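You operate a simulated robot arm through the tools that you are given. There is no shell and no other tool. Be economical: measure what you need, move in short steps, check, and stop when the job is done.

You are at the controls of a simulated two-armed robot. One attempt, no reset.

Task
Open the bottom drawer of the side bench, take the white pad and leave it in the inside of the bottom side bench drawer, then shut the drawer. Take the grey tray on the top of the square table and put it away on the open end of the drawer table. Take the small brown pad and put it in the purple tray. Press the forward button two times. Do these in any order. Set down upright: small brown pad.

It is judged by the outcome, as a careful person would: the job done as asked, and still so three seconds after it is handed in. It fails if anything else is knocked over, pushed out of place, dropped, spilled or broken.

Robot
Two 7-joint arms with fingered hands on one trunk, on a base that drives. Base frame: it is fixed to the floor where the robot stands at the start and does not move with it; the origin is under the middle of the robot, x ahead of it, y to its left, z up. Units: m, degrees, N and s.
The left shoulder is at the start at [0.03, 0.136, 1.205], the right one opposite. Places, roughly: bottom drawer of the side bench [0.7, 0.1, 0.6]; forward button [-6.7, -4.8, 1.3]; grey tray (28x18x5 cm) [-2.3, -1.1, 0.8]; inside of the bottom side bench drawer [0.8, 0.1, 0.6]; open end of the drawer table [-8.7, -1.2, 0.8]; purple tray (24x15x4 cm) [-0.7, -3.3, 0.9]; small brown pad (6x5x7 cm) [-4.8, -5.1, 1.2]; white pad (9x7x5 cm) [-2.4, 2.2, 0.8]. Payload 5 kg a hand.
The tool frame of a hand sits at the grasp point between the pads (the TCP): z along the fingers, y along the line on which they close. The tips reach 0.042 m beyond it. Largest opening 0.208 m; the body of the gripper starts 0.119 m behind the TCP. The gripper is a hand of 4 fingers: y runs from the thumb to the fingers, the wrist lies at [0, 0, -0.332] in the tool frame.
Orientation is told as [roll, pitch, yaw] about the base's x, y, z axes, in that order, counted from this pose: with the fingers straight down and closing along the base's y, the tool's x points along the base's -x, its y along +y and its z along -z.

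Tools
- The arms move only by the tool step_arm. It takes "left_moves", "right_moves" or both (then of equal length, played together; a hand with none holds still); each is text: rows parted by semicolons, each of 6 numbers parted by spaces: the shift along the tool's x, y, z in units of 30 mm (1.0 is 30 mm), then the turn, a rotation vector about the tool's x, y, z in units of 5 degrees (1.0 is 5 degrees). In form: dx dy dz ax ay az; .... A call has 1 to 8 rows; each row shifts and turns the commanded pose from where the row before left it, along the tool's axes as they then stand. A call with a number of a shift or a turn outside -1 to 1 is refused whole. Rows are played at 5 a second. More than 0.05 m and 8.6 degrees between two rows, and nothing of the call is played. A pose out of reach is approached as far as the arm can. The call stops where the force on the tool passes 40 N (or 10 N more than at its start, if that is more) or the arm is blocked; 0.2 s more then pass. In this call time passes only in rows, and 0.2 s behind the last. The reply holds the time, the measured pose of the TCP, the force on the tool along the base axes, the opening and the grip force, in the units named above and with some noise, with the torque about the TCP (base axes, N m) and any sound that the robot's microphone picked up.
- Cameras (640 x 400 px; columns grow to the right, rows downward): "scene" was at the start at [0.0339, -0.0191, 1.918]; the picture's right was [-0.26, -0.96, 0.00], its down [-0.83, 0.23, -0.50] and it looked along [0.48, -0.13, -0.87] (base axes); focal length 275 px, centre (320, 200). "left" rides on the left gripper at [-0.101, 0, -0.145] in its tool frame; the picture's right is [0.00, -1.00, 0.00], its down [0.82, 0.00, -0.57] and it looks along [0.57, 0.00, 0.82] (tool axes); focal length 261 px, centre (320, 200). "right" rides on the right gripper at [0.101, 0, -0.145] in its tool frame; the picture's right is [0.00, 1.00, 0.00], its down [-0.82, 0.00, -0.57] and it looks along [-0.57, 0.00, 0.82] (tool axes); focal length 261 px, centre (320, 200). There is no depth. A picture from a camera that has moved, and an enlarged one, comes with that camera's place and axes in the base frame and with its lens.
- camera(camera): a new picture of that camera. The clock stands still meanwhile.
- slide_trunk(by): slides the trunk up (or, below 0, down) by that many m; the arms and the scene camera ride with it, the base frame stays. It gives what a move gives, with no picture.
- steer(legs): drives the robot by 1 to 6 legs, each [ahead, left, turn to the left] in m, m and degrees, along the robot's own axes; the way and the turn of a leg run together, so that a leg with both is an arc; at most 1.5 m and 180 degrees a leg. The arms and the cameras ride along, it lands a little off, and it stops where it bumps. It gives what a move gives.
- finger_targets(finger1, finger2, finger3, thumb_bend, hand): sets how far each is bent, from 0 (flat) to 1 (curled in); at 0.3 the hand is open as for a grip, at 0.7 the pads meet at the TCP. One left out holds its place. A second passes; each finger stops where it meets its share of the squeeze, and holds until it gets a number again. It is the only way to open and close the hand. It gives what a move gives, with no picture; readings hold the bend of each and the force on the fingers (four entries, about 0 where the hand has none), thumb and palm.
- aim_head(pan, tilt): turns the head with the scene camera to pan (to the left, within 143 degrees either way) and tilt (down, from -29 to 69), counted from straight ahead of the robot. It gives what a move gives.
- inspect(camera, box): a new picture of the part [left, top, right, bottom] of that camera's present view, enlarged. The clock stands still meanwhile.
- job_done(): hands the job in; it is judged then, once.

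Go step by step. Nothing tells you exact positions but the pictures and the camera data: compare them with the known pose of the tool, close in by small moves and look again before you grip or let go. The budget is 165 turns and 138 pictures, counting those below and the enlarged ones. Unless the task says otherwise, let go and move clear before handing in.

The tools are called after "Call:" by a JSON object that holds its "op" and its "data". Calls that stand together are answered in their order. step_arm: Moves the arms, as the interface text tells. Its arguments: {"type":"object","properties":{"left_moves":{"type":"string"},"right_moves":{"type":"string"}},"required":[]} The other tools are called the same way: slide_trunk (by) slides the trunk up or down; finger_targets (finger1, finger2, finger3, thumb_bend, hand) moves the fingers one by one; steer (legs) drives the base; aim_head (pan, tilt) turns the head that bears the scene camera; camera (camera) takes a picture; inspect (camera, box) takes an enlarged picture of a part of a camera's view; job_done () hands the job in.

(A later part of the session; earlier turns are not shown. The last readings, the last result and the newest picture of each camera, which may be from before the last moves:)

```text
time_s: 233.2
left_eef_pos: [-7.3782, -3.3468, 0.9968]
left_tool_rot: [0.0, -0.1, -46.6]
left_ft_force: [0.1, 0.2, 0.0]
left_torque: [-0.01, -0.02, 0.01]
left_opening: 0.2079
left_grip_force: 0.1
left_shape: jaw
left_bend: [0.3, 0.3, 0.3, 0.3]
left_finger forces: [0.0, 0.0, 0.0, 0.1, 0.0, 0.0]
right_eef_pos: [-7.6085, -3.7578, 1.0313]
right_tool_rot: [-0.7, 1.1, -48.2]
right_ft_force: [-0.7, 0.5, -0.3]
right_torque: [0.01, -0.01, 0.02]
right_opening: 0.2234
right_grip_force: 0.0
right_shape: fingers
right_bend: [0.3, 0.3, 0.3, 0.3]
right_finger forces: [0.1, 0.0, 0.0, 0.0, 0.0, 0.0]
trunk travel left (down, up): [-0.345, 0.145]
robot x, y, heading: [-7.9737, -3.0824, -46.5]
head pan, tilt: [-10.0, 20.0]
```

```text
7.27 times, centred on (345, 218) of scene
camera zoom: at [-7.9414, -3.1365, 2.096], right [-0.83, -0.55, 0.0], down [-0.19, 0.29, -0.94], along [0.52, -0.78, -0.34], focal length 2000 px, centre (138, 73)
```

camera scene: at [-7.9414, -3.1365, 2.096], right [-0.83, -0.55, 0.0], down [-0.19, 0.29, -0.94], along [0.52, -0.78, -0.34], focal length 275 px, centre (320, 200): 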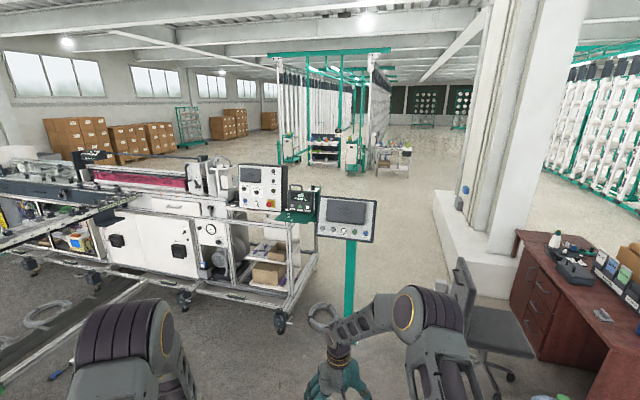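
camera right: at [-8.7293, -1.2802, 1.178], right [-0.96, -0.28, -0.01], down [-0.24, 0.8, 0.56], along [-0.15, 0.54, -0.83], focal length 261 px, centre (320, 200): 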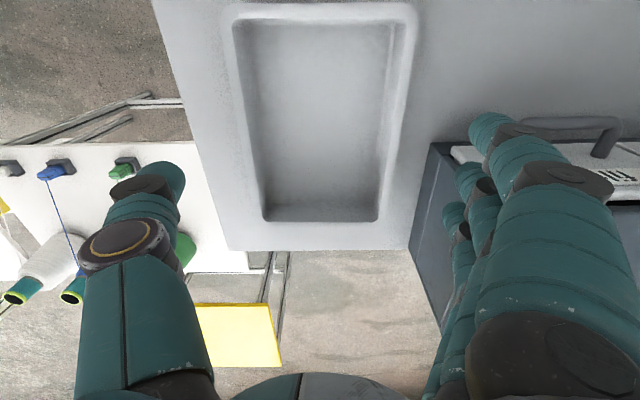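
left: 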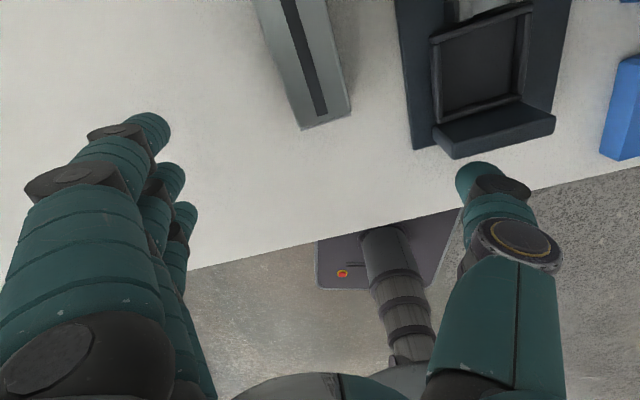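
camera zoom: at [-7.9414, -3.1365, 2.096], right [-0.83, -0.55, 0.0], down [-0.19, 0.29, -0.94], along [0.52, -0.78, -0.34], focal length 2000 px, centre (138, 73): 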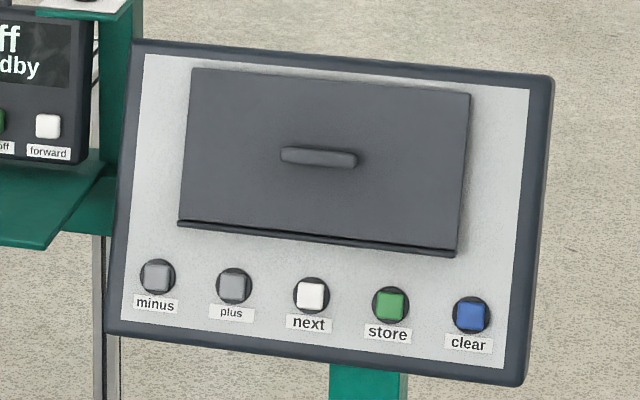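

The "forward" button is the white right-hand one on the "off/standby" unit, about (-6.74, -4.77, 1.3), facing roughly north. I drive to stand in front of it.

Call:
{"op": "steer", "data": {"legs": [[0, 0, 25.7], [1.45, 0, 0], [0, 0, -61]]}}

Call:
{"op": "camera", "data": {"camera": "scene"}}

Call:
{"op": "inspect", "data": {"camera": "scene", "box": [240, 130, 400, 240]}}

```text
time_s: 244.4
left_eef_pos: [-6.3174, -4.1981, 0.9977]
left_tool_rot: [-0.1, -0.1, -84.9]
left_ft_force: [-0.4, 0.8, -0.2]
left_torque: [0.01, -0.04, -0.02]
left_opening: 0.2077
left_grip_force: 0.0
left_shape: jaw
left_bend: [0.3, 0.3, 0.3, 0.3]
left_finger forces: [0.0, 0.0, 0.1, 0.0, 0.1, 0.0]
right_eef_pos: [-6.7517, -4.3797, 1.0306]
right_tool_rot: [-0.7, 1.1, -86.5]
right_ft_force: [-0.4, -0.5, -0.7]
right_torque: [0.01, -0.05, -0.01]
right_opening: 0.2233
right_grip_force: 0.1
right_shape: fingers
right_bend: [0.3, 0.3, 0.3, 0.3]
right_finger forces: [0.0, 0.0, 0.0, 0.0, 0.0, 0.1]
trunk travel left (down, up): [-0.345, 0.145]
robot x, y, heading: [-6.6173, -3.6241, -84.8]
head pan, tilt: [-10.0, 20.0]
```

```text
71 pictures are left
camera scene: at [-6.6287, -3.6863, 2.096], right [-1.0, 0.08, 0.0], down [0.03, 0.34, -0.94], along [-0.08, -0.94, -0.34], focal length 275 px, centre (320, 200)
```

scene: 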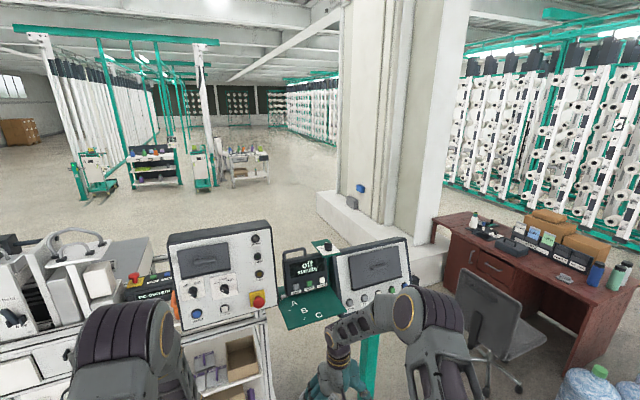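

```text
3.64 times, centred on (320, 185) of scene
camera zoom: at [-6.6287, -3.6863, 2.096], right [-1.0, 0.08, 0.0], down [0.03, 0.34, -0.94], along [-0.08, -0.94, -0.34], focal length 1000 px, centre (320, 254)
```

zoom: 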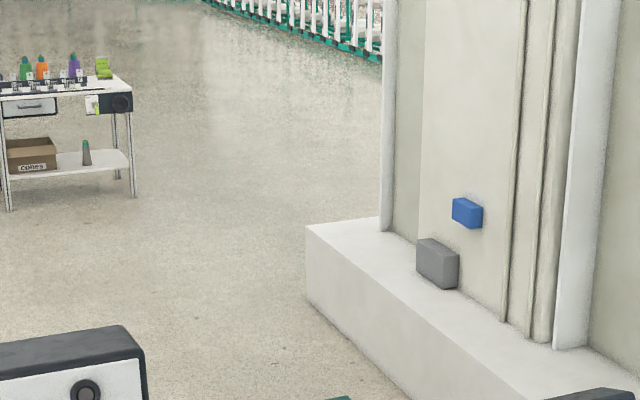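

I zoom on the unit itself.

Call:
{"op": "inspect", "data": {"camera": "scene", "box": [270, 235, 350, 335]}}

```text
4.00 times, centred on (310, 285) of scene
camera zoom: at [-6.6287, -3.6863, 2.096], right [-1.0, 0.08, 0.0], down [0.03, 0.34, -0.94], along [-0.08, -0.94, -0.34], focal length 1100 px, centre (360, -140)
```

zoom: 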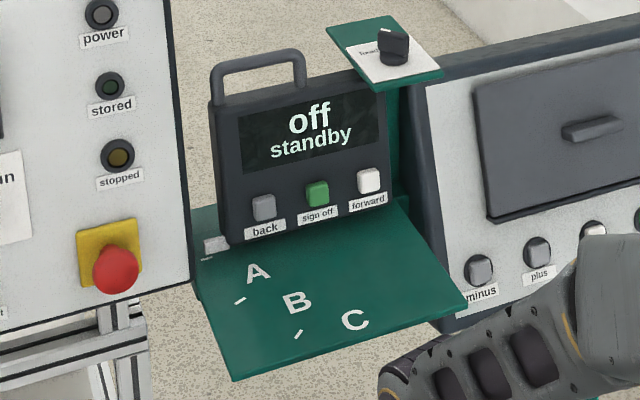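

The button is triangulated at (-6.733, -4.776, 1.297), face normal toward heading 104° (I approach along -76°). I square up, form a pointing finger, raise the hand and pitch it forward.

Call:
{"op": "steer", "data": {"legs": [[0, 0, 8.5]]}}

Call:
{"op": "slide_trunk", "data": {"by": 0.1}}

Call:
{"op": "finger_targets", "data": {"hand": "right", "finger1": 1.0, "finger2": 0.6, "finger3": 1.0, "thumb_bend": 1.0}}

Call:
{"op": "step_arm", "data": {"right_moves": "0.5 0 -1 0 0 0;0.5 0 -1 0 0 0;0.5 0 -1 0 0 0;0.5 0 -1 0 0 0;0.5 0 -1 0 0 0;0 0 0 0 -1 0;0 0 0 0 -1 0;0 0 0 0 -1 0"}}

Call:
{"op": "step_arm", "data": {"right_moves": "0 0 0 0 -1 0;0 0 0 0 -1 0;0 0 0 0 -1 0;0 0 0 0 -1 0;0 0 0 0 -1 0;0 0 0 0 -1 0;0 0 0 0 -1 0;0 0 0 0 -1 0"}}

Call:
{"op": "step_arm", "data": {"right_moves": "0 0 0 0 -1 0;0 0 0 0 -1 0;0 0 0 0 -1 0;0 0 0 0 -1 0;0 0 0 0 -1 0;0 0 0 0 -1 0"}}

Call:
{"op": "camera", "data": {"camera": "right"}}

Call:
{"op": "aim_head", "data": {"pan": 0, "tilt": 40}}

Call:
{"op": "camera", "data": {"camera": "scene"}}

```text
time_s: 245.4
left_eef_pos: [-6.2318, -4.148, 0.9971]
left_tool_rot: [-0.2, -0.1, -76.1]
left_ft_force: [1.0, 0.8, 0.5]
left_torque: [-0.05, 0.17, -0.01]
left_opening: 0.2078
left_grip_force: 0.2
left_shape: jaw
left_bend: [0.3, 0.3, 0.3, 0.3]
left_finger forces: [0.1, 0.0, 0.0, 0.1, 0.0, 0.0]
right_eef_pos: [-6.6352, -4.3911, 1.0315]
right_tool_rot: [-0.8, 1.1, -77.9]
right_ft_force: [0.3, 0.5, 0.9]
right_torque: [-0.07, 0.13, -0.02]
right_opening: 0.2236
right_grip_force: 0.0
right_shape: fingers
right_bend: [0.3, 0.3, 0.3, 0.3]
right_finger forces: [0.0, 0.0, 0.1, 0.0, 0.1, 0.1]
trunk travel left (down, up): [-0.345, 0.145]
robot x, y, heading: [-6.6146, -3.6263, -76.1]
head pan, tilt: [-10.0, 20.0]
```

```text
time_s: 246.8
left_eef_pos: [-6.2343, -4.1478, 1.0958]
left_tool_rot: [-0.1, 0.0, -76.2]
left_ft_force: [-0.4, 0.3, 0.0]
left_torque: [0.04, -0.01, 0.03]
left_opening: 0.208
left_grip_force: 0.0
left_shape: jaw
left_bend: [0.3, 0.3, 0.3, 0.3]
left_finger forces: [0.0, 0.0, 0.1, 0.1, 0.0, 0.0]
right_eef_pos: [-6.6366, -4.3903, 1.131]
right_tool_rot: [-0.7, 1.0, -77.9]
right_ft_force: [-0.3, -0.4, -0.7]
right_torque: [0.0, 0.0, 0.0]
right_opening: 0.2234
right_grip_force: 0.1
right_shape: fingers
right_bend: [0.3, 0.3, 0.3, 0.3]
right_finger forces: [0.0, 0.1, 0.1, 0.1, 0.0, 0.0]
trunk travel left (down, up): [-0.445, 0.045]
robot x, y, heading: [-6.6162, -3.6231, -76.3]
head pan, tilt: [-10.0, 20.0]
```

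```text
time_s: 247.8
left_eef_pos: [-6.2346, -4.1488, 1.0973]
left_tool_rot: [-0.1, -0.1, -76.2]
left_ft_force: [0.1, -0.2, -0.5]
left_torque: [0.0, -0.01, -0.01]
left_opening: 0.2079
left_grip_force: 0.1
left_shape: jaw
left_bend: [0.3, 0.3, 0.3, 0.3]
left_finger forces: [0.1, 0.0, 0.0, 0.0, 0.1, 0.0]
right_eef_pos: [-6.6363, -4.3916, 1.1308]
right_tool_rot: [-0.8, 1.2, -77.8]
right_ft_force: [-0.2, 0.5, 0.3]
right_torque: [0.01, 0.0, 0.01]
right_opening: 0.0703
right_grip_force: 0.0
right_shape: fingers
right_bend: [1.0, 0.58, 1.0, 0.98]
right_finger forces: [0.0, 0.0, 0.1, 0.0, 0.0, 0.0]
trunk travel left (down, up): [-0.445, 0.045]
robot x, y, heading: [-6.6183, -3.6242, -76.1]
head pan, tilt: [-10.0, 20.0]
```

```text
time_s: 249.6
left_eef_pos: [-6.2328, -4.1473, 1.0974]
left_tool_rot: [-0.1, -0.1, -76.2]
left_ft_force: [0.0, 0.2, 0.8]
left_torque: [-0.04, 0.07, 0.03]
left_opening: 0.2078
left_grip_force: 0.0
left_shape: jaw
left_bend: [0.3, 0.3, 0.3, 0.3]
left_finger forces: [0.0, 0.1, 0.1, 0.1, 0.1, 0.1]
right_eef_pos: [-6.6479, -4.3191, 1.2823]
right_tool_rot: [-0.8, -14.0, -77.6]
right_ft_force: [-0.7, -1.0, 0.2]
right_torque: [-0.03, -0.03, 0.0]
right_opening: 0.0705
right_grip_force: 0.0
right_shape: fingers
right_bend: [1.0, 0.58, 1.0, 0.99]
right_finger forces: [0.0, 0.1, 0.0, 0.0, 0.1, 0.1]
trunk travel left (down, up): [-0.445, 0.045]
robot x, y, heading: [-6.6154, -3.6199, -75.8]
head pan, tilt: [-10.0, 20.0]
```

```text
time_s: 251.4
left_eef_pos: [-6.2341, -4.149, 1.097]
left_tool_rot: [-0.1, 0.0, -76.2]
left_ft_force: [-0.8, 0.3, -0.4]
left_torque: [0.1, -0.01, -0.01]
left_opening: 0.2077
left_grip_force: 0.0
left_shape: jaw
left_bend: [0.3, 0.3, 0.3, 0.3]
left_finger forces: [0.1, 0.1, 0.0, 0.0, 0.0, 0.0]
right_eef_pos: [-6.6496, -4.3213, 1.2817]
right_tool_rot: [-1.3, -54.1, -76.8]
right_ft_force: [0.1, 0.1, -0.1]
right_torque: [0.04, -0.03, 0.04]
right_opening: 0.0707
right_grip_force: 0.0
right_shape: fingers
right_bend: [1.0, 0.57, 1.0, 0.99]
right_finger forces: [0.0, 0.1, 0.0, 0.0, 0.0, 0.0]
trunk travel left (down, up): [-0.445, 0.045]
robot x, y, heading: [-6.6167, -3.6173, -76.0]
head pan, tilt: [-10.0, 20.0]
```

```text
time_s: 252.8
left_eef_pos: [-6.2331, -4.1486, 1.0974]
left_tool_rot: [-0.1, -0.1, -76.2]
left_ft_force: [-0.9, 0.7, -0.4]
left_torque: [0.03, -0.02, 0.04]
left_opening: 0.2077
left_grip_force: 0.1
left_shape: jaw
left_bend: [0.3, 0.3, 0.3, 0.3]
left_finger forces: [0.0, 0.1, 0.0, 0.0, 0.0, 0.1]
right_eef_pos: [-6.649, -4.3203, 1.2824]
right_tool_rot: [-7.2, -83.9, -70.6]
right_ft_force: [-0.3, -0.6, -0.7]
right_torque: [0.01, -0.02, 0.0]
right_opening: 0.0707
right_grip_force: 0.0
right_shape: fingers
right_bend: [1.0, 0.57, 1.0, 0.99]
right_finger forces: [0.0, 0.0, 0.0, 0.1, 0.0, 0.0]
trunk travel left (down, up): [-0.445, 0.045]
robot x, y, heading: [-6.6123, -3.624, -76.2]
head pan, tilt: [-10.0, 20.0]
```

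```text
68 pictures are left
camera right: at [-6.6805, -4.1698, 1.1972], right [0.98, 0.21, -0.01], down [-0.09, 0.47, 0.88], along [0.19, -0.85, 0.48], focal length 261 px, centre (320, 200)
```

right: 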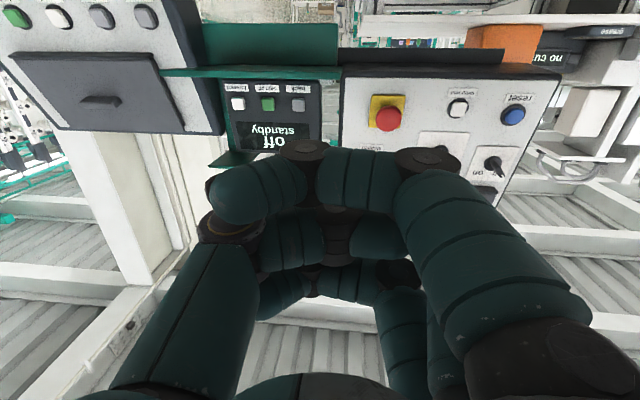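

```text
time_s: 253.6
left_eef_pos: [-6.2338, -4.1468, 1.098]
left_tool_rot: [-0.1, -0.1, -76.2]
left_ft_force: [0.9, 1.1, 0.2]
left_torque: [-0.01, -0.02, -0.01]
left_opening: 0.2078
left_grip_force: 0.0
left_shape: jaw
left_bend: [0.3, 0.3, 0.3, 0.3]
left_finger forces: [0.0, 0.0, 0.0, 0.1, 0.0, 0.0]
right_eef_pos: [-6.6487, -4.3194, 1.281]
right_tool_rot: [-7.1, -83.9, -70.9]
right_ft_force: [-0.4, 0.3, 0.1]
right_torque: [-0.01, -0.02, -0.01]
right_opening: 0.0704
right_grip_force: 0.1
right_shape: fingers
right_bend: [1.0, 0.57, 1.0, 0.99]
right_finger forces: [0.0, 0.0, 0.0, 0.0, 0.0, 0.0]
trunk travel left (down, up): [-0.445, 0.045]
robot x, y, heading: [-6.6178, -3.6231, -76.1]
head pan, tilt: [0.0, 40.0]
```

```text
67 pictures are left
camera scene: at [-6.6045, -3.6764, 2.1647], right [-0.97, -0.24, 0.0], down [-0.15, 0.62, -0.77], along [0.18, -0.74, -0.64], focal length 275 px, centre (320, 200)
```

scene: 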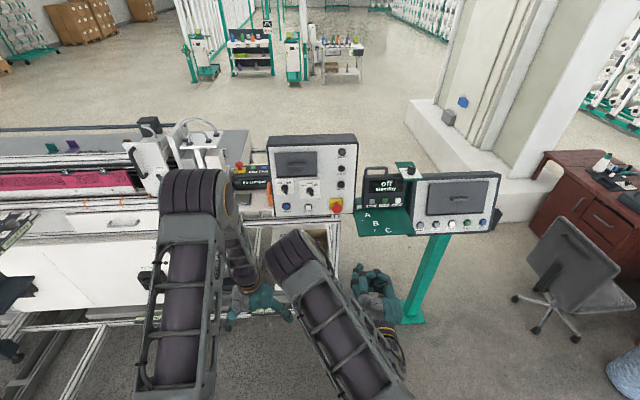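

The curled fingers mask each other; I straighten only the middle finger and look.

Call:
{"op": "finger_targets", "data": {"hand": "right", "finger2": 0.25}}

Call:
{"op": "camera", "data": {"camera": "right"}}

Call:
{"op": "inspect", "data": {"camera": "scene", "box": [320, 150, 460, 340]}}

```text
time_s: 254.6
left_eef_pos: [-6.2334, -4.1476, 1.0975]
left_tool_rot: [-0.1, -0.2, -76.2]
left_ft_force: [0.3, -0.6, -0.3]
left_torque: [-0.02, 0.03, -0.01]
left_opening: 0.2081
left_grip_force: 0.1
left_shape: jaw
left_bend: [0.3, 0.3, 0.3, 0.3]
left_finger forces: [0.1, 0.0, 0.1, 0.1, 0.0, 0.0]
right_eef_pos: [-6.6492, -4.3202, 1.283]
right_tool_rot: [-7.0, -83.9, -70.9]
right_ft_force: [-0.1, 0.5, 0.0]
right_torque: [0.02, -0.02, 0.02]
right_opening: 0.0722
right_grip_force: 0.0
right_shape: fingers
right_bend: [1.0, 0.25, 1.0, 1.0]
right_finger forces: [0.0, 0.0, 0.1, 0.0, 0.1, 0.0]
trunk travel left (down, up): [-0.445, 0.045]
robot x, y, heading: [-6.6152, -3.619, -76.1]
head pan, tilt: [0.0, 40.0]
```

```text
66 pictures are left
camera right: at [-6.6809, -4.1692, 1.1974], right [0.98, 0.21, -0.01], down [-0.09, 0.47, 0.88], along [0.19, -0.86, 0.48], focal length 261 px, centre (320, 200)
```

right: 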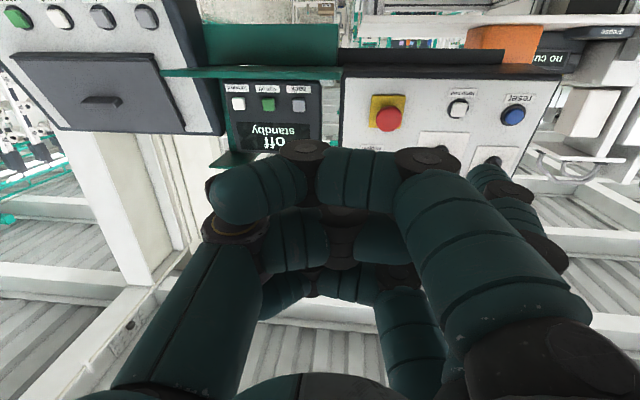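

```text
2.11 times, centred on (390, 245) of scene
camera zoom: at [-6.6044, -3.6765, 2.1646], right [-0.97, -0.24, 0.0], down [-0.15, 0.62, -0.77], along [0.18, -0.74, -0.64], focal length 579 px, centre (173, 105)
```

zoom: 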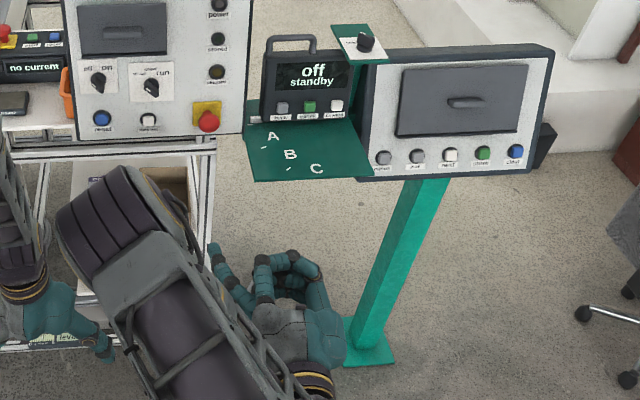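

The green shelf sits just under the button, so a flat hand would hit it. I will tilt the hand to ~30° and lead with one finger (finger 3), the rest curled.

Call:
{"op": "step_arm", "data": {"right_moves": "0 0 -1 0 0 0;0 0 -1 0 1 0;0 0 0 0 1 0;0 0 0 0 1 0;0 0 0 0 1 0;0 0 0 0 1 0;0 0 0 0 1 0;0 0 0 0 1 0"}}

Call:
{"op": "step_arm", "data": {"right_moves": "0 0 0 0 1 0;0 0 0 0 1 0;0 0 0 0 1 0;0 0 0 0 1 0"}}

Call:
{"op": "finger_targets", "data": {"hand": "right", "finger1": 1.0, "finger2": 1.0, "finger3": 0.62, "thumb_bend": 1.0}}

Call:
{"op": "camera", "data": {"camera": "right"}}

Call:
{"op": "inspect", "data": {"camera": "scene", "box": [280, 140, 440, 300]}}

```text
time_s: 256.4
left_eef_pos: [-6.2343, -4.1482, 1.0976]
left_tool_rot: [-0.1, -0.2, -76.2]
left_ft_force: [0.1, 0.2, -0.2]
left_torque: [0.0, -0.06, -0.02]
left_opening: 0.2081
left_grip_force: 0.0
left_shape: jaw
left_bend: [0.3, 0.3, 0.3, 0.3]
left_finger forces: [0.0, 0.0, 0.0, 0.0, 0.1, 0.0]
right_eef_pos: [-6.6573, -4.2798, 1.2738]
right_tool_rot: [-1.0, -48.9, -76.9]
right_ft_force: [-1.0, -0.3, -0.3]
right_torque: [-0.03, -0.06, 0.02]
right_opening: 0.0722
right_grip_force: 0.0
right_shape: fingers
right_bend: [1.0, 0.25, 1.0, 1.0]
right_finger forces: [0.0, 0.0, 0.0, 0.1, 0.0, 0.0]
right hand out of reach, approached as far as the arm can: row 3, 4, 5
trunk travel left (down, up): [-0.445, 0.045]
robot x, y, heading: [-6.6157, -3.6301, -76.0]
head pan, tilt: [0.0, 40.0]
```

```text
time_s: 257.4
left_eef_pos: [-6.2348, -4.1488, 1.098]
left_tool_rot: [-0.1, -0.1, -76.2]
left_ft_force: [-0.2, -0.1, 1.0]
left_torque: [0.01, -0.09, -0.02]
left_opening: 0.2077
left_grip_force: 0.2
left_shape: jaw
left_bend: [0.3, 0.3, 0.3, 0.3]
left_finger forces: [0.1, 0.1, 0.0, 0.0, 0.0, 0.0]
right_eef_pos: [-6.6586, -4.2805, 1.2731]
right_tool_rot: [-0.8, -28.8, -77.4]
right_ft_force: [-1.2, 0.2, -0.2]
right_torque: [-0.03, -0.11, 0.04]
right_opening: 0.0726
right_grip_force: 0.1
right_shape: fingers
right_bend: [1.0, 0.25, 1.0, 1.0]
right_finger forces: [0.0, 0.0, 0.0, 0.0, 0.0, 0.1]
trunk travel left (down, up): [-0.445, 0.045]
robot x, y, heading: [-6.6157, -3.6237, -76.1]
head pan, tilt: [0.0, 40.0]
```

```text
time_s: 258.4
left_eef_pos: [-6.2339, -4.1484, 1.0986]
left_tool_rot: [0.0, 0.0, -76.2]
left_ft_force: [-0.7, 0.1, 0.4]
left_torque: [-0.04, -0.01, 0.0]
left_opening: 0.2081
left_grip_force: 0.1
left_shape: jaw
left_bend: [0.3, 0.3, 0.3, 0.3]
left_finger forces: [0.1, 0.1, 0.0, 0.0, 0.1, 0.0]
right_eef_pos: [-6.6565, -4.2809, 1.2747]
right_tool_rot: [-0.8, -28.9, -77.4]
right_ft_force: [0.0, -0.3, 0.0]
right_torque: [0.06, 0.0, 0.02]
right_opening: 0.0706
right_grip_force: 0.1
right_shape: fingers
right_bend: [1.0, 0.87, 0.62, 1.0]
right_finger forces: [0.0, 0.0, 0.0, 0.1, 0.0, 0.1]
trunk travel left (down, up): [-0.445, 0.045]
robot x, y, heading: [-6.6173, -3.625, -76.3]
head pan, tilt: [0.0, 40.0]
```

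```text
64 pictures are left
camera right: at [-6.6873, -4.1261, 1.3523], right [0.98, 0.21, -0.01], down [0.1, -0.43, 0.9], along [0.18, -0.88, -0.44], focal length 261 px, centre (320, 200)
```

right: 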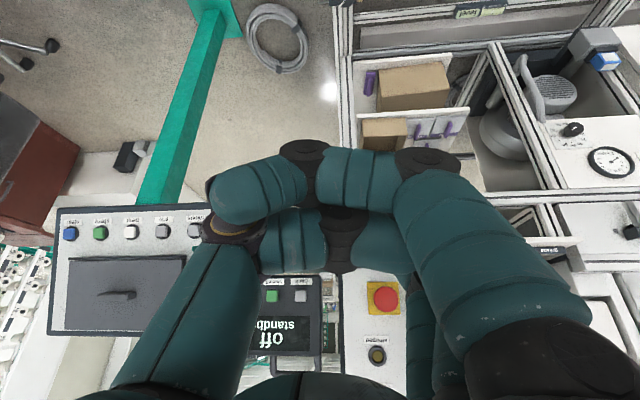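

```text
2.50 times, centred on (360, 220) of scene
camera zoom: at [-6.6049, -3.6768, 2.1646], right [-0.97, -0.24, 0.0], down [-0.15, 0.62, -0.77], along [0.18, -0.74, -0.64], focal length 687 px, centre (220, 150)
```

zoom: 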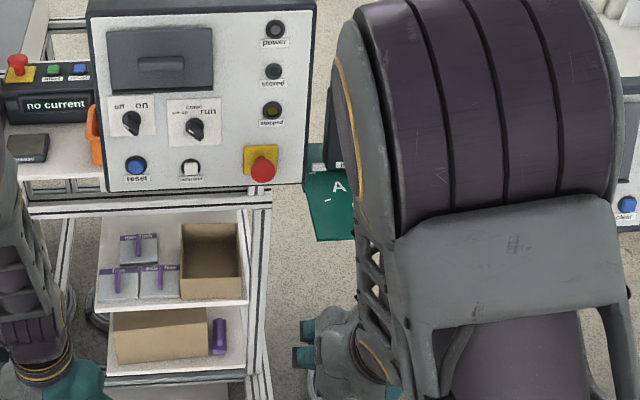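

The tip of finger 3 should sit 5 cm ahead, 2 cm below and 4 cm left of the TCP. I raise slightly and drive the hand in line with the button, short of it.

Call:
{"op": "step_arm", "data": {"right_moves": "-0.365 0 -0.7 0 0 0;-0.365 0 -0.7 0 0 0"}}

Call:
{"op": "steer", "data": {"legs": [[0, -0.2315, 0], [0.3, 0, 0]]}}

Call:
{"op": "camera", "data": {"camera": "right"}}

Call:
{"op": "camera", "data": {"camera": "left"}}

Call:
{"op": "camera", "data": {"camera": "scene"}}

```text
time_s: 259.0
left_eef_pos: [-6.2326, -4.1464, 1.0982]
left_tool_rot: [0.0, -0.2, -76.2]
left_ft_force: [0.6, -0.1, 0.8]
left_torque: [-0.03, -0.02, 0.02]
left_opening: 0.2077
left_grip_force: 0.0
left_shape: jaw
left_bend: [0.3, 0.3, 0.3, 0.3]
left_finger forces: [0.1, 0.1, 0.0, 0.0, 0.1, 0.0]
right_eef_pos: [-6.6573, -4.2774, 1.3224]
right_tool_rot: [-0.8, -29.0, -77.4]
right_ft_force: [-1.3, 1.6, -0.3]
right_torque: [-0.03, -0.06, 0.02]
right_opening: 0.0715
right_grip_force: 0.1
right_shape: fingers
right_bend: [1.0, 0.95, 0.62, 1.0]
right_finger forces: [0.0, 0.0, 0.0, 0.1, 0.0, 0.0]
trunk travel left (down, up): [-0.445, 0.045]
robot x, y, heading: [-6.6157, -3.6187, -75.9]
head pan, tilt: [0.0, 40.0]
```

```text
time_s: 262.4
left_eef_pos: [-6.3815, -4.4981, 1.0976]
left_tool_rot: [-0.1, -0.1, -76.3]
left_ft_force: [0.5, -0.8, -0.3]
left_torque: [0.01, 0.01, 0.02]
left_opening: 0.2081
left_grip_force: 0.0
left_shape: jaw
left_bend: [0.3, 0.3, 0.3, 0.3]
left_finger forces: [0.0, 0.0, 0.0, 0.0, 0.1, 0.1]
right_eef_pos: [-6.8046, -4.6288, 1.3219]
right_tool_rot: [-0.8, -28.9, -77.6]
right_ft_force: [0.2, -0.3, -0.5]
right_torque: [0.04, 0.01, -0.01]
right_opening: 0.0714
right_grip_force: 0.0
right_shape: fingers
right_bend: [1.0, 0.95, 0.62, 1.0]
right_finger forces: [0.1, 0.0, 0.1, 0.0, 0.0, 0.0]
trunk travel left (down, up): [-0.445, 0.045]
robot x, y, heading: [-6.7618, -3.9721, -76.3]
head pan, tilt: [0.0, 40.0]
```

```text
62 pictures are left
camera right: at [-6.8345, -4.474, 1.3995], right [0.98, 0.21, -0.01], down [0.1, -0.43, 0.9], along [0.18, -0.88, -0.44], focal length 261 px, centre (320, 200)
```

right: 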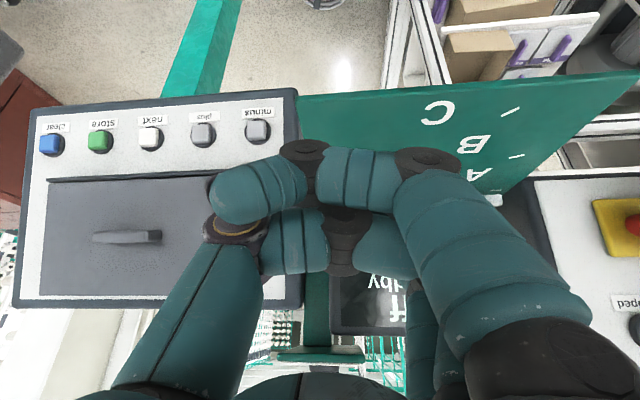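

```text
61 pictures are left
camera left: at [-6.3561, -4.5963, 1.2415], right [-0.97, -0.24, 0.0], down [-0.2, 0.8, 0.57], along [-0.14, 0.55, -0.82], focal length 261 px, centre (320, 200)
```

left: 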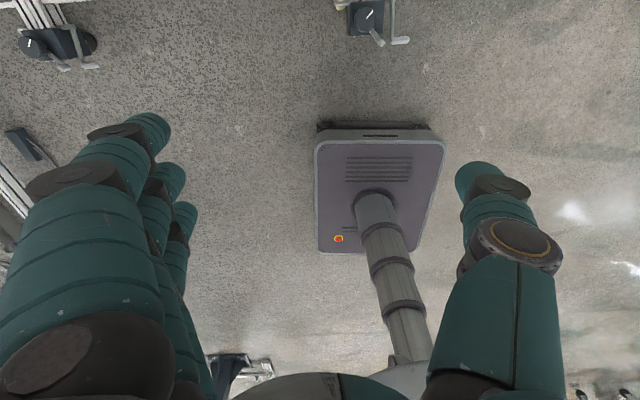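

```text
60 pictures are left
camera scene: at [-6.7516, -4.0269, 2.1646], right [-0.97, -0.24, 0.0], down [-0.15, 0.62, -0.77], along [0.18, -0.74, -0.64], focal length 275 px, centre (320, 200)
```

scene: 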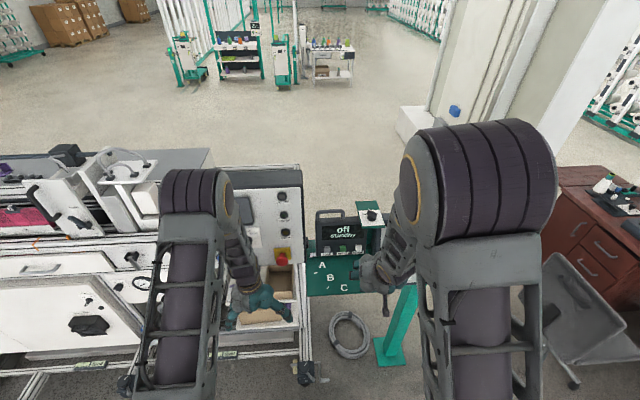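

I zoom on the hand and the unit.

Call:
{"op": "inspect", "data": {"camera": "scene", "box": [300, 200, 420, 320]}}

```text
3.33 times, centred on (360, 260) of scene
camera zoom: at [-6.7516, -4.0269, 2.1646], right [-0.97, -0.24, 0.0], down [-0.15, 0.62, -0.77], along [0.18, -0.74, -0.64], focal length 916 px, centre (187, 0)
```

zoom: 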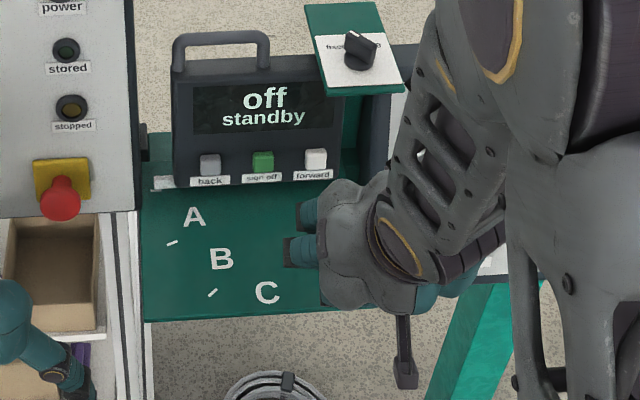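

The finger lines up laterally with "forward"; the gap is about 10 cm. I advance most of it, then in small steps.

Call:
{"op": "step_arm", "data": {"right_moves": "-0.875 0 0.485 0 0 0;-0.875 0 0.485 0 0 0;-0.4 0 0.22 0 0 0"}}

Call:
{"op": "inspect", "data": {"camera": "scene", "box": [300, 200, 420, 320]}}

```text
time_s: 263.2
left_eef_pos: [-6.3809, -4.4983, 1.0981]
left_tool_rot: [-0.1, -0.1, -76.4]
left_ft_force: [-0.1, -0.7, 0.3]
left_torque: [-0.02, 0.03, -0.01]
left_opening: 0.208
left_grip_force: 0.1
left_shape: jaw
left_bend: [0.3, 0.3, 0.3, 0.3]
left_finger forces: [0.1, 0.0, 0.1, 0.1, 0.1, 0.1]
right_eef_pos: [-6.7879, -4.7014, 1.3198]
right_tool_rot: [-0.9, -28.9, -77.5]
right_ft_force: [0.5, -1.2, 0.7]
right_torque: [-0.02, -0.01, 0.01]
right_opening: 0.0715
right_grip_force: 0.1
right_shape: fingers
right_bend: [1.0, 0.95, 0.62, 1.0]
right_finger forces: [0.1, 0.0, 0.0, 0.1, 0.1, 0.0]
trunk travel left (down, up): [-0.445, 0.045]
robot x, y, heading: [-6.7626, -3.9708, -76.0]
head pan, tilt: [0.0, 40.0]
```

```text
3.33 times, centred on (360, 260) of scene
camera zoom: at [-6.7516, -4.0266, 2.1646], right [-0.97, -0.24, 0.0], down [-0.15, 0.62, -0.77], along [0.18, -0.74, -0.64], focal length 916 px, centre (187, 0)
```

zoom: 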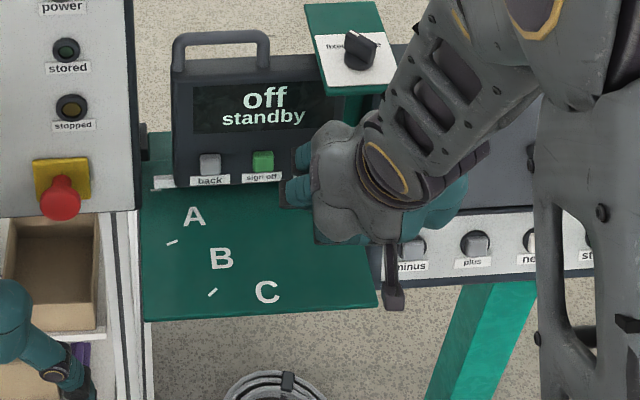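

About 3 cm left by reckoning. I step in at 6 mm per row and watch force and sound.

Call:
{"op": "step_arm", "data": {"right_moves": "-0.175 0 0.097 0 0 0;-0.175 0 0.097 0 0 0;-0.175 0 0.097 0 0 0"}}

Call:
{"op": "step_arm", "data": {"right_moves": "-0.12 0 0.066 0 0 0;-0.12 0 0.066 0 0 0"}}

```text
time_s: 264.0
left_eef_pos: [-6.381, -4.4992, 1.0984]
left_tool_rot: [0.0, -0.1, -76.3]
left_ft_force: [0.7, 0.3, -0.1]
left_torque: [0.0, -0.01, -0.03]
left_opening: 0.2079
left_grip_force: 0.0
left_shape: jaw
left_bend: [0.3, 0.3, 0.3, 0.3]
left_finger forces: [0.1, 0.0, 0.0, 0.0, 0.0, 0.0]
right_eef_pos: [-6.7842, -4.7195, 1.3206]
right_tool_rot: [-0.8, -29.0, -77.5]
right_ft_force: [-0.4, -1.2, -0.4]
right_torque: [0.01, -0.02, 0.01]
right_opening: 0.0713
right_grip_force: 0.0
right_shape: fingers
right_bend: [1.0, 0.95, 0.62, 1.0]
right_finger forces: [0.0, 0.1, 0.0, 0.0, 0.0, 0.0]
trunk travel left (down, up): [-0.445, 0.045]
robot x, y, heading: [-6.7647, -3.9771, -75.9]
head pan, tilt: [0.0, 40.0]
```

```text
time_s: 264.6
left_eef_pos: [-6.382, -4.4985, 1.097]
left_tool_rot: [-0.2, -0.1, -76.2]
left_ft_force: [0.3, 0.5, 0.4]
left_torque: [0.0, 0.02, -0.01]
left_opening: 0.208
left_grip_force: 0.0
left_shape: jaw
left_bend: [0.3, 0.3, 0.3, 0.3]
left_finger forces: [0.0, 0.1, 0.1, 0.0, 0.0, 0.0]
right_eef_pos: [-6.7836, -4.726, 1.3222]
right_tool_rot: [-0.8, -28.8, -77.5]
right_ft_force: [0.4, 1.2, -0.3]
right_torque: [0.04, -0.01, 0.05]
right_opening: 0.0714
right_grip_force: 0.8
right_shape: fingers
right_bend: [1.0, 0.95, 0.62, 1.0]
right_finger forces: [0.1, 0.1, 1.4, 0.0, 0.1, 0.0]
trunk travel left (down, up): [-0.445, 0.045]
robot x, y, heading: [-6.7644, -3.9746, -76.0]
head pan, tilt: [0.0, 40.0]
```

Finger 3 feels the first contact. I press on by a few mm.

Call:
{"op": "step_arm", "data": {"right_moves": "-0.1 0 0.055 0 0 0"}}

Call:
{"op": "inspect", "data": {"camera": "scene", "box": [300, 200, 420, 320]}}

```text
time_s: 265.0
left_eef_pos: [-6.3808, -4.4996, 1.0974]
left_tool_rot: [-0.1, -0.1, -76.3]
left_ft_force: [-0.4, -0.5, 0.1]
left_torque: [0.03, -0.01, -0.01]
left_opening: 0.2081
left_grip_force: 0.1
left_shape: jaw
left_bend: [0.3, 0.3, 0.3, 0.3]
left_finger forces: [0.0, 0.0, 0.0, 0.0, 0.1, 0.1]
right_eef_pos: [-6.7821, -4.7301, 1.3213]
right_tool_rot: [-0.9, -29.0, -77.4]
right_ft_force: [-0.8, 3.6, 0.9]
right_torque: [0.02, -0.02, 0.13]
right_opening: 0.0714
right_grip_force: 1.7
right_shape: fingers
right_bend: [1.0, 0.95, 0.62, 1.0]
right_finger forces: [0.0, 0.0, 3.2, 0.1, 0.0, 0.0]
trunk travel left (down, up): [-0.445, 0.045]
robot x, y, heading: [-6.7658, -3.9682, -76.3]
head pan, tilt: [0.0, 40.0]
heard: click
```

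```text
3.33 times, centred on (360, 260) of scene
camera zoom: at [-6.7517, -4.0268, 2.1646], right [-0.97, -0.24, 0.0], down [-0.15, 0.62, -0.77], along [0.18, -0.74, -0.64], focal length 916 px, centre (187, 0)
```

zoom: 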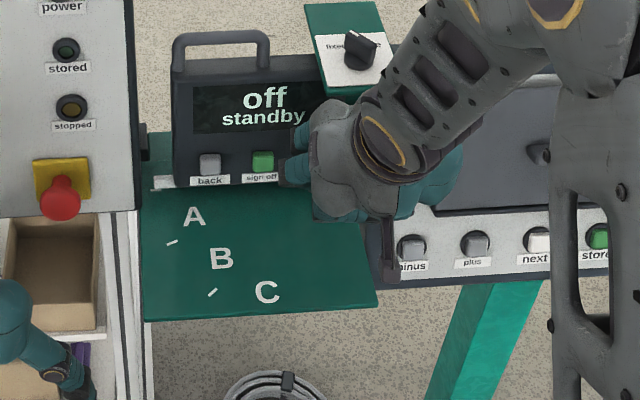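

A click was heard: first press. I back off 1.5 cm and check the display.

Call:
{"op": "step_arm", "data": {"right_moves": "0.3 0 -0.165 0 0 0;0.2 0 -0.11 0 0 0"}}

Call:
{"op": "inspect", "data": {"camera": "scene", "box": [300, 200, 420, 320]}}

```text
time_s: 265.6
left_eef_pos: [-6.3805, -4.499, 1.0968]
left_tool_rot: [-0.2, -0.1, -76.4]
left_ft_force: [-0.4, 0.1, -0.7]
left_torque: [0.01, 0.0, -0.01]
left_opening: 0.2078
left_grip_force: 0.1
left_shape: jaw
left_bend: [0.3, 0.3, 0.3, 0.3]
left_finger forces: [0.0, 0.0, 0.1, 0.0, 0.0, 0.0]
right_eef_pos: [-6.7864, -4.7117, 1.322]
right_tool_rot: [-0.8, -28.9, -77.5]
right_ft_force: [-0.7, -0.2, 0.2]
right_torque: [0.01, 0.0, 0.03]
right_opening: 0.0716
right_grip_force: 0.1
right_shape: fingers
right_bend: [1.0, 0.95, 0.62, 1.0]
right_finger forces: [0.0, 0.0, 0.1, 0.0, 0.0, 0.0]
trunk travel left (down, up): [-0.445, 0.045]
robot x, y, heading: [-6.765, -3.974, -75.9]
head pan, tilt: [0.0, 40.0]
```

```text
3.33 times, centred on (360, 260) of scene
camera zoom: at [-6.7516, -4.0267, 2.1646], right [-0.97, -0.24, 0.0], down [-0.15, 0.62, -0.77], along [0.18, -0.74, -0.64], focal length 916 px, centre (187, 0)
```

zoom: 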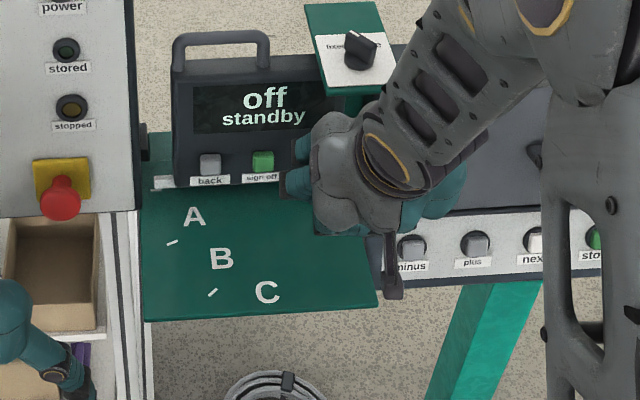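

The display stays the same but the click was real and the geometry fits the forward button. I press a second time.

Call:
{"op": "step_arm", "data": {"right_moves": "-0.25 0 0.138 0 0 0;-0.15 0 0.083 0 0 0;-0.1 0 0.055 0 0 0"}}

Call:
{"op": "step_arm", "data": {"right_moves": "0.3 0 -0.165 0 0 0;0.875 0 -0.485 0 0 0;0.875 0 -0.485 0 0 0;0.875 0 -0.485 0 0 0"}}

Call:
{"op": "inspect", "data": {"camera": "scene", "box": [300, 200, 420, 320]}}

```text
time_s: 266.4
left_eef_pos: [-6.3812, -4.4982, 1.0975]
left_tool_rot: [0.0, -0.1, -76.3]
left_ft_force: [-0.3, -0.3, 0.7]
left_torque: [0.01, -0.01, 0.0]
left_opening: 0.2081
left_grip_force: 0.0
left_shape: jaw
left_bend: [0.3, 0.3, 0.3, 0.3]
left_finger forces: [0.0, 0.0, 0.1, 0.1, 0.0, 0.0]
right_eef_pos: [-6.7832, -4.7286, 1.3207]
right_tool_rot: [-0.9, -28.9, -77.5]
right_ft_force: [-1.3, 2.2, -0.1]
right_torque: [0.05, 0.0, 0.05]
right_opening: 0.0714
right_grip_force: 1.6
right_shape: fingers
right_bend: [1.0, 0.95, 0.62, 1.0]
right_finger forces: [0.0, 0.0, 2.8, 0.1, 0.0, 0.1]
trunk travel left (down, up): [-0.445, 0.045]
robot x, y, heading: [-6.7641, -3.9709, -76.0]
head pan, tilt: [0.0, 40.0]
heard: click
```

```text
time_s: 267.4
left_eef_pos: [-6.3808, -4.498, 1.0983]
left_tool_rot: [0.0, 0.0, -76.2]
left_ft_force: [-0.1, 0.4, 0.2]
left_torque: [-0.08, 0.04, 0.0]
left_opening: 0.2079
left_grip_force: 0.1
left_shape: jaw
left_bend: [0.3, 0.3, 0.3, 0.3]
left_finger forces: [0.0, 0.0, 0.0, 0.0, 0.1, 0.1]
right_eef_pos: [-6.8022, -4.6302, 1.3224]
right_tool_rot: [-0.7, -29.0, -77.5]
right_ft_force: [0.2, 0.9, 0.3]
right_torque: [-0.08, -0.02, -0.01]
right_opening: 0.0715
right_grip_force: 0.0
right_shape: fingers
right_bend: [1.0, 0.95, 0.62, 1.0]
right_finger forces: [0.0, 0.0, 0.1, 0.0, 0.0, 0.0]
trunk travel left (down, up): [-0.445, 0.045]
robot x, y, heading: [-6.765, -3.9721, -76.3]
head pan, tilt: [0.0, 40.0]
```

```text
3.33 times, centred on (360, 260) of scene
camera zoom: at [-6.7511, -4.0248, 2.1647], right [-0.97, -0.24, 0.0], down [-0.15, 0.62, -0.77], along [0.18, -0.74, -0.64], focal length 916 px, centre (187, 0)
```

zoom: 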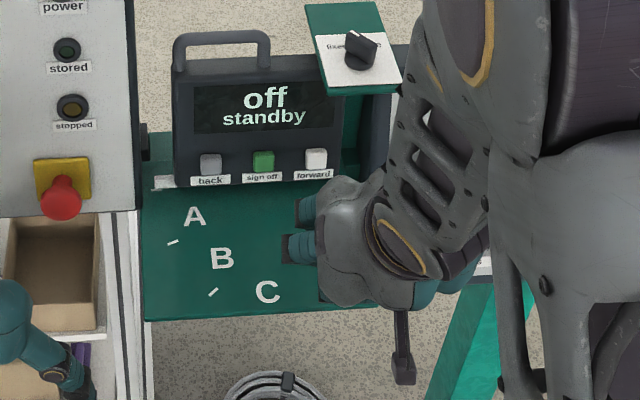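

Two clicks, and nothing was displaced. Next the small brown pad: I back off, restore the hand, and look along the machine.

Call:
{"op": "steer", "data": {"legs": [[-0.6, 0, 0]]}}

Call:
{"op": "step_arm", "data": {"right_moves": "0 0 0 0 1 0;0 0 0 0 1 0;0 0 0 0 1 0;0 0 0 0 1 0;0 0 0 0 1 0;0 0 0 0 0.8 0"}}

Call:
{"op": "finger_targets", "data": {"hand": "right", "finger1": 0.3, "finger2": 0.3, "finger3": 0.3, "thumb_bend": 0.3}}

Call:
{"op": "aim_head", "data": {"pan": 20, "tilt": 20}}

Call:
{"op": "camera", "data": {"camera": "scene"}}

```text
time_s: 270.8
left_eef_pos: [-6.5253, -3.9137, 1.0979]
left_tool_rot: [0.0, -0.2, -76.3]
left_ft_force: [-0.2, -0.7, -0.2]
left_torque: [-0.02, -0.02, 0.0]
left_opening: 0.2078
left_grip_force: 0.0
left_shape: jaw
left_bend: [0.3, 0.3, 0.3, 0.3]
left_finger forces: [0.1, 0.1, 0.0, 0.0, 0.0, 0.0]
right_eef_pos: [-6.947, -4.0469, 1.3217]
right_tool_rot: [-0.9, -28.9, -77.3]
right_ft_force: [-0.4, 0.4, -0.2]
right_torque: [0.02, 0.0, -0.01]
right_opening: 0.0713
right_grip_force: 0.0
right_shape: fingers
right_bend: [1.0, 0.95, 0.62, 1.0]
right_finger forces: [0.0, 0.0, 0.0, 0.0, 0.1, 0.1]
trunk travel left (down, up): [-0.445, 0.045]
robot x, y, heading: [-6.9089, -3.3858, -76.1]
head pan, tilt: [0.0, 40.0]
```

```text
time_s: 272.2
left_eef_pos: [-6.5259, -3.9131, 1.0975]
left_tool_rot: [-0.2, -0.1, -76.4]
left_ft_force: [0.1, -0.7, -0.2]
left_torque: [0.07, 0.02, 0.01]
left_opening: 0.2081
left_grip_force: 0.1
left_shape: jaw
left_bend: [0.3, 0.3, 0.3, 0.3]
left_finger forces: [0.0, 0.1, 0.1, 0.0, 0.0, 0.1]
right_eef_pos: [-6.9455, -4.0469, 1.3208]
right_tool_rot: [-0.7, 0.2, -77.9]
right_ft_force: [0.7, 0.2, -0.6]
right_torque: [0.06, 0.02, 0.03]
right_opening: 0.0711
right_grip_force: 0.1
right_shape: fingers
right_bend: [1.0, 0.95, 0.62, 1.0]
right_finger forces: [0.0, 0.0, 0.0, 0.0, 0.0, 0.0]
trunk travel left (down, up): [-0.445, 0.045]
robot x, y, heading: [-6.9071, -3.3871, -76.1]
head pan, tilt: [0.0, 40.0]
```

```text
time_s: 273.2
left_eef_pos: [-6.5262, -3.9143, 1.0969]
left_tool_rot: [-0.1, -0.1, -76.1]
left_ft_force: [-0.3, 0.4, -0.6]
left_torque: [0.0, 0.03, 0.0]
left_opening: 0.2079
left_grip_force: 0.1
left_shape: jaw
left_bend: [0.3, 0.3, 0.3, 0.3]
left_finger forces: [0.0, 0.1, 0.0, 0.0, 0.0, 0.1]
right_eef_pos: [-6.9469, -4.0472, 1.3211]
right_tool_rot: [-0.7, 0.0, -77.9]
right_ft_force: [-0.1, -0.3, -0.7]
right_torque: [0.02, 0.01, 0.02]
right_opening: 0.2233
right_grip_force: 0.1
right_shape: fingers
right_bend: [0.3, 0.3, 0.3, 0.3]
right_finger forces: [0.1, 0.1, 0.1, 0.0, 0.0, 0.0]
trunk travel left (down, up): [-0.445, 0.045]
robot x, y, heading: [-6.9052, -3.389, -76.2]
head pan, tilt: [0.0, 40.0]
```

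```text
time_s: 274.0
left_eef_pos: [-6.5256, -3.9138, 1.0983]
left_tool_rot: [-0.1, -0.1, -76.2]
left_ft_force: [0.4, 0.7, -0.5]
left_torque: [-0.01, 0.02, 0.02]
left_opening: 0.2081
left_grip_force: 0.1
left_shape: jaw
left_bend: [0.3, 0.3, 0.3, 0.3]
left_finger forces: [0.0, 0.0, 0.0, 0.1, 0.0, 0.0]
right_eef_pos: [-6.946, -4.0474, 1.3212]
right_tool_rot: [-0.7, 0.1, -77.9]
right_ft_force: [-0.1, -0.5, 0.0]
right_torque: [0.01, 0.01, -0.01]
right_opening: 0.2233
right_grip_force: 0.1
right_shape: fingers
right_bend: [0.3, 0.3, 0.3, 0.3]
right_finger forces: [0.0, 0.0, 0.1, 0.0, 0.0, 0.0]
trunk travel left (down, up): [-0.445, 0.045]
robot x, y, heading: [-6.9082, -3.3874, -76.4]
head pan, tilt: [20.0, 20.0]
```

```text
54 pictures are left
camera scene: at [-6.865, -3.4364, 2.1959], right [-0.83, -0.56, 0.0], down [-0.19, 0.28, -0.94], along [0.52, -0.78, -0.34], focal length 275 px, centre (320, 200)
```

scene: 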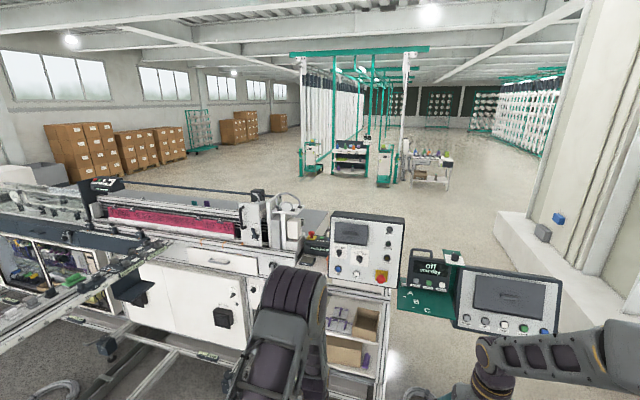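

The pad should appear near pixel (241, 208). I zoom there.

Call:
{"op": "inspect", "data": {"camera": "scene", "box": [180, 170, 300, 245]}}

```text
5.33 times, centred on (240, 208) of scene
camera zoom: at [-6.865, -3.4364, 2.1959], right [-0.83, -0.56, 0.0], down [-0.19, 0.28, -0.94], along [0.52, -0.78, -0.34], focal length 1466 px, centre (747, 160)
```

zoom: 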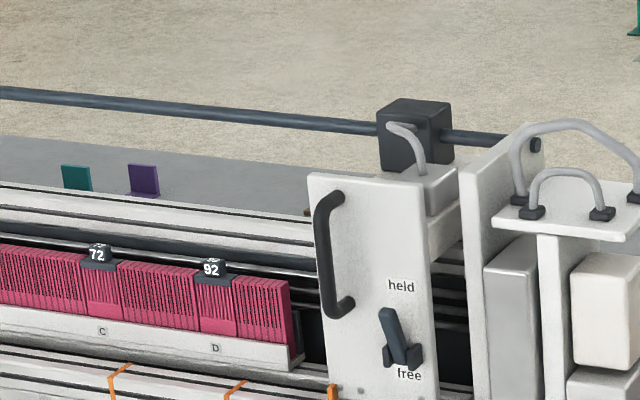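

The coloured pads stand on a rear shelf of the machine, so it must be approached from its south side. I check the gap between the control panel and the desk chair.

Call:
{"op": "aim_head", "data": {"pan": -25, "tilt": 35}}

Call:
{"op": "camera", "data": {"camera": "scene"}}

```text
time_s: 275.1
left_eef_pos: [-6.5262, -3.9126, 1.0961]
left_tool_rot: [-0.1, 0.0, -76.2]
left_ft_force: [0.3, -0.1, -0.1]
left_torque: [-0.03, 0.02, 0.0]
left_opening: 0.2077
left_grip_force: 0.0
left_shape: jaw
left_bend: [0.3, 0.3, 0.3, 0.3]
left_finger forces: [0.0, 0.0, 0.0, 0.0, 0.0, 0.0]
right_eef_pos: [-6.9481, -4.0457, 1.3217]
right_tool_rot: [-0.7, 0.0, -78.0]
right_ft_force: [0.1, 0.4, 0.1]
right_torque: [-0.02, 0.0, 0.0]
right_opening: 0.2233
right_grip_force: 0.0
right_shape: fingers
right_bend: [0.3, 0.3, 0.3, 0.3]
right_finger forces: [0.1, 0.0, 0.1, 0.0, 0.0, 0.1]
trunk travel left (down, up): [-0.445, 0.045]
robot x, y, heading: [-6.9074, -3.3835, -76.1]
head pan, tilt: [-25.0, 35.0]
```

```text
52 pictures are left
camera scene: at [-6.9336, -3.4456, 2.1722], right [-0.98, 0.19, 0.0], down [0.11, 0.56, -0.82], along [-0.16, -0.8, -0.57], focal length 275 px, centre (320, 200)
```

scene: 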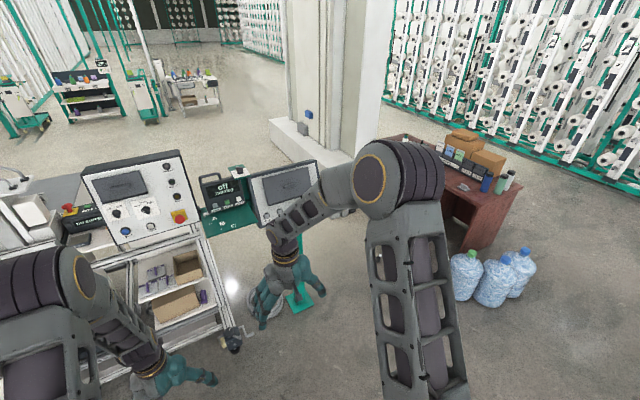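

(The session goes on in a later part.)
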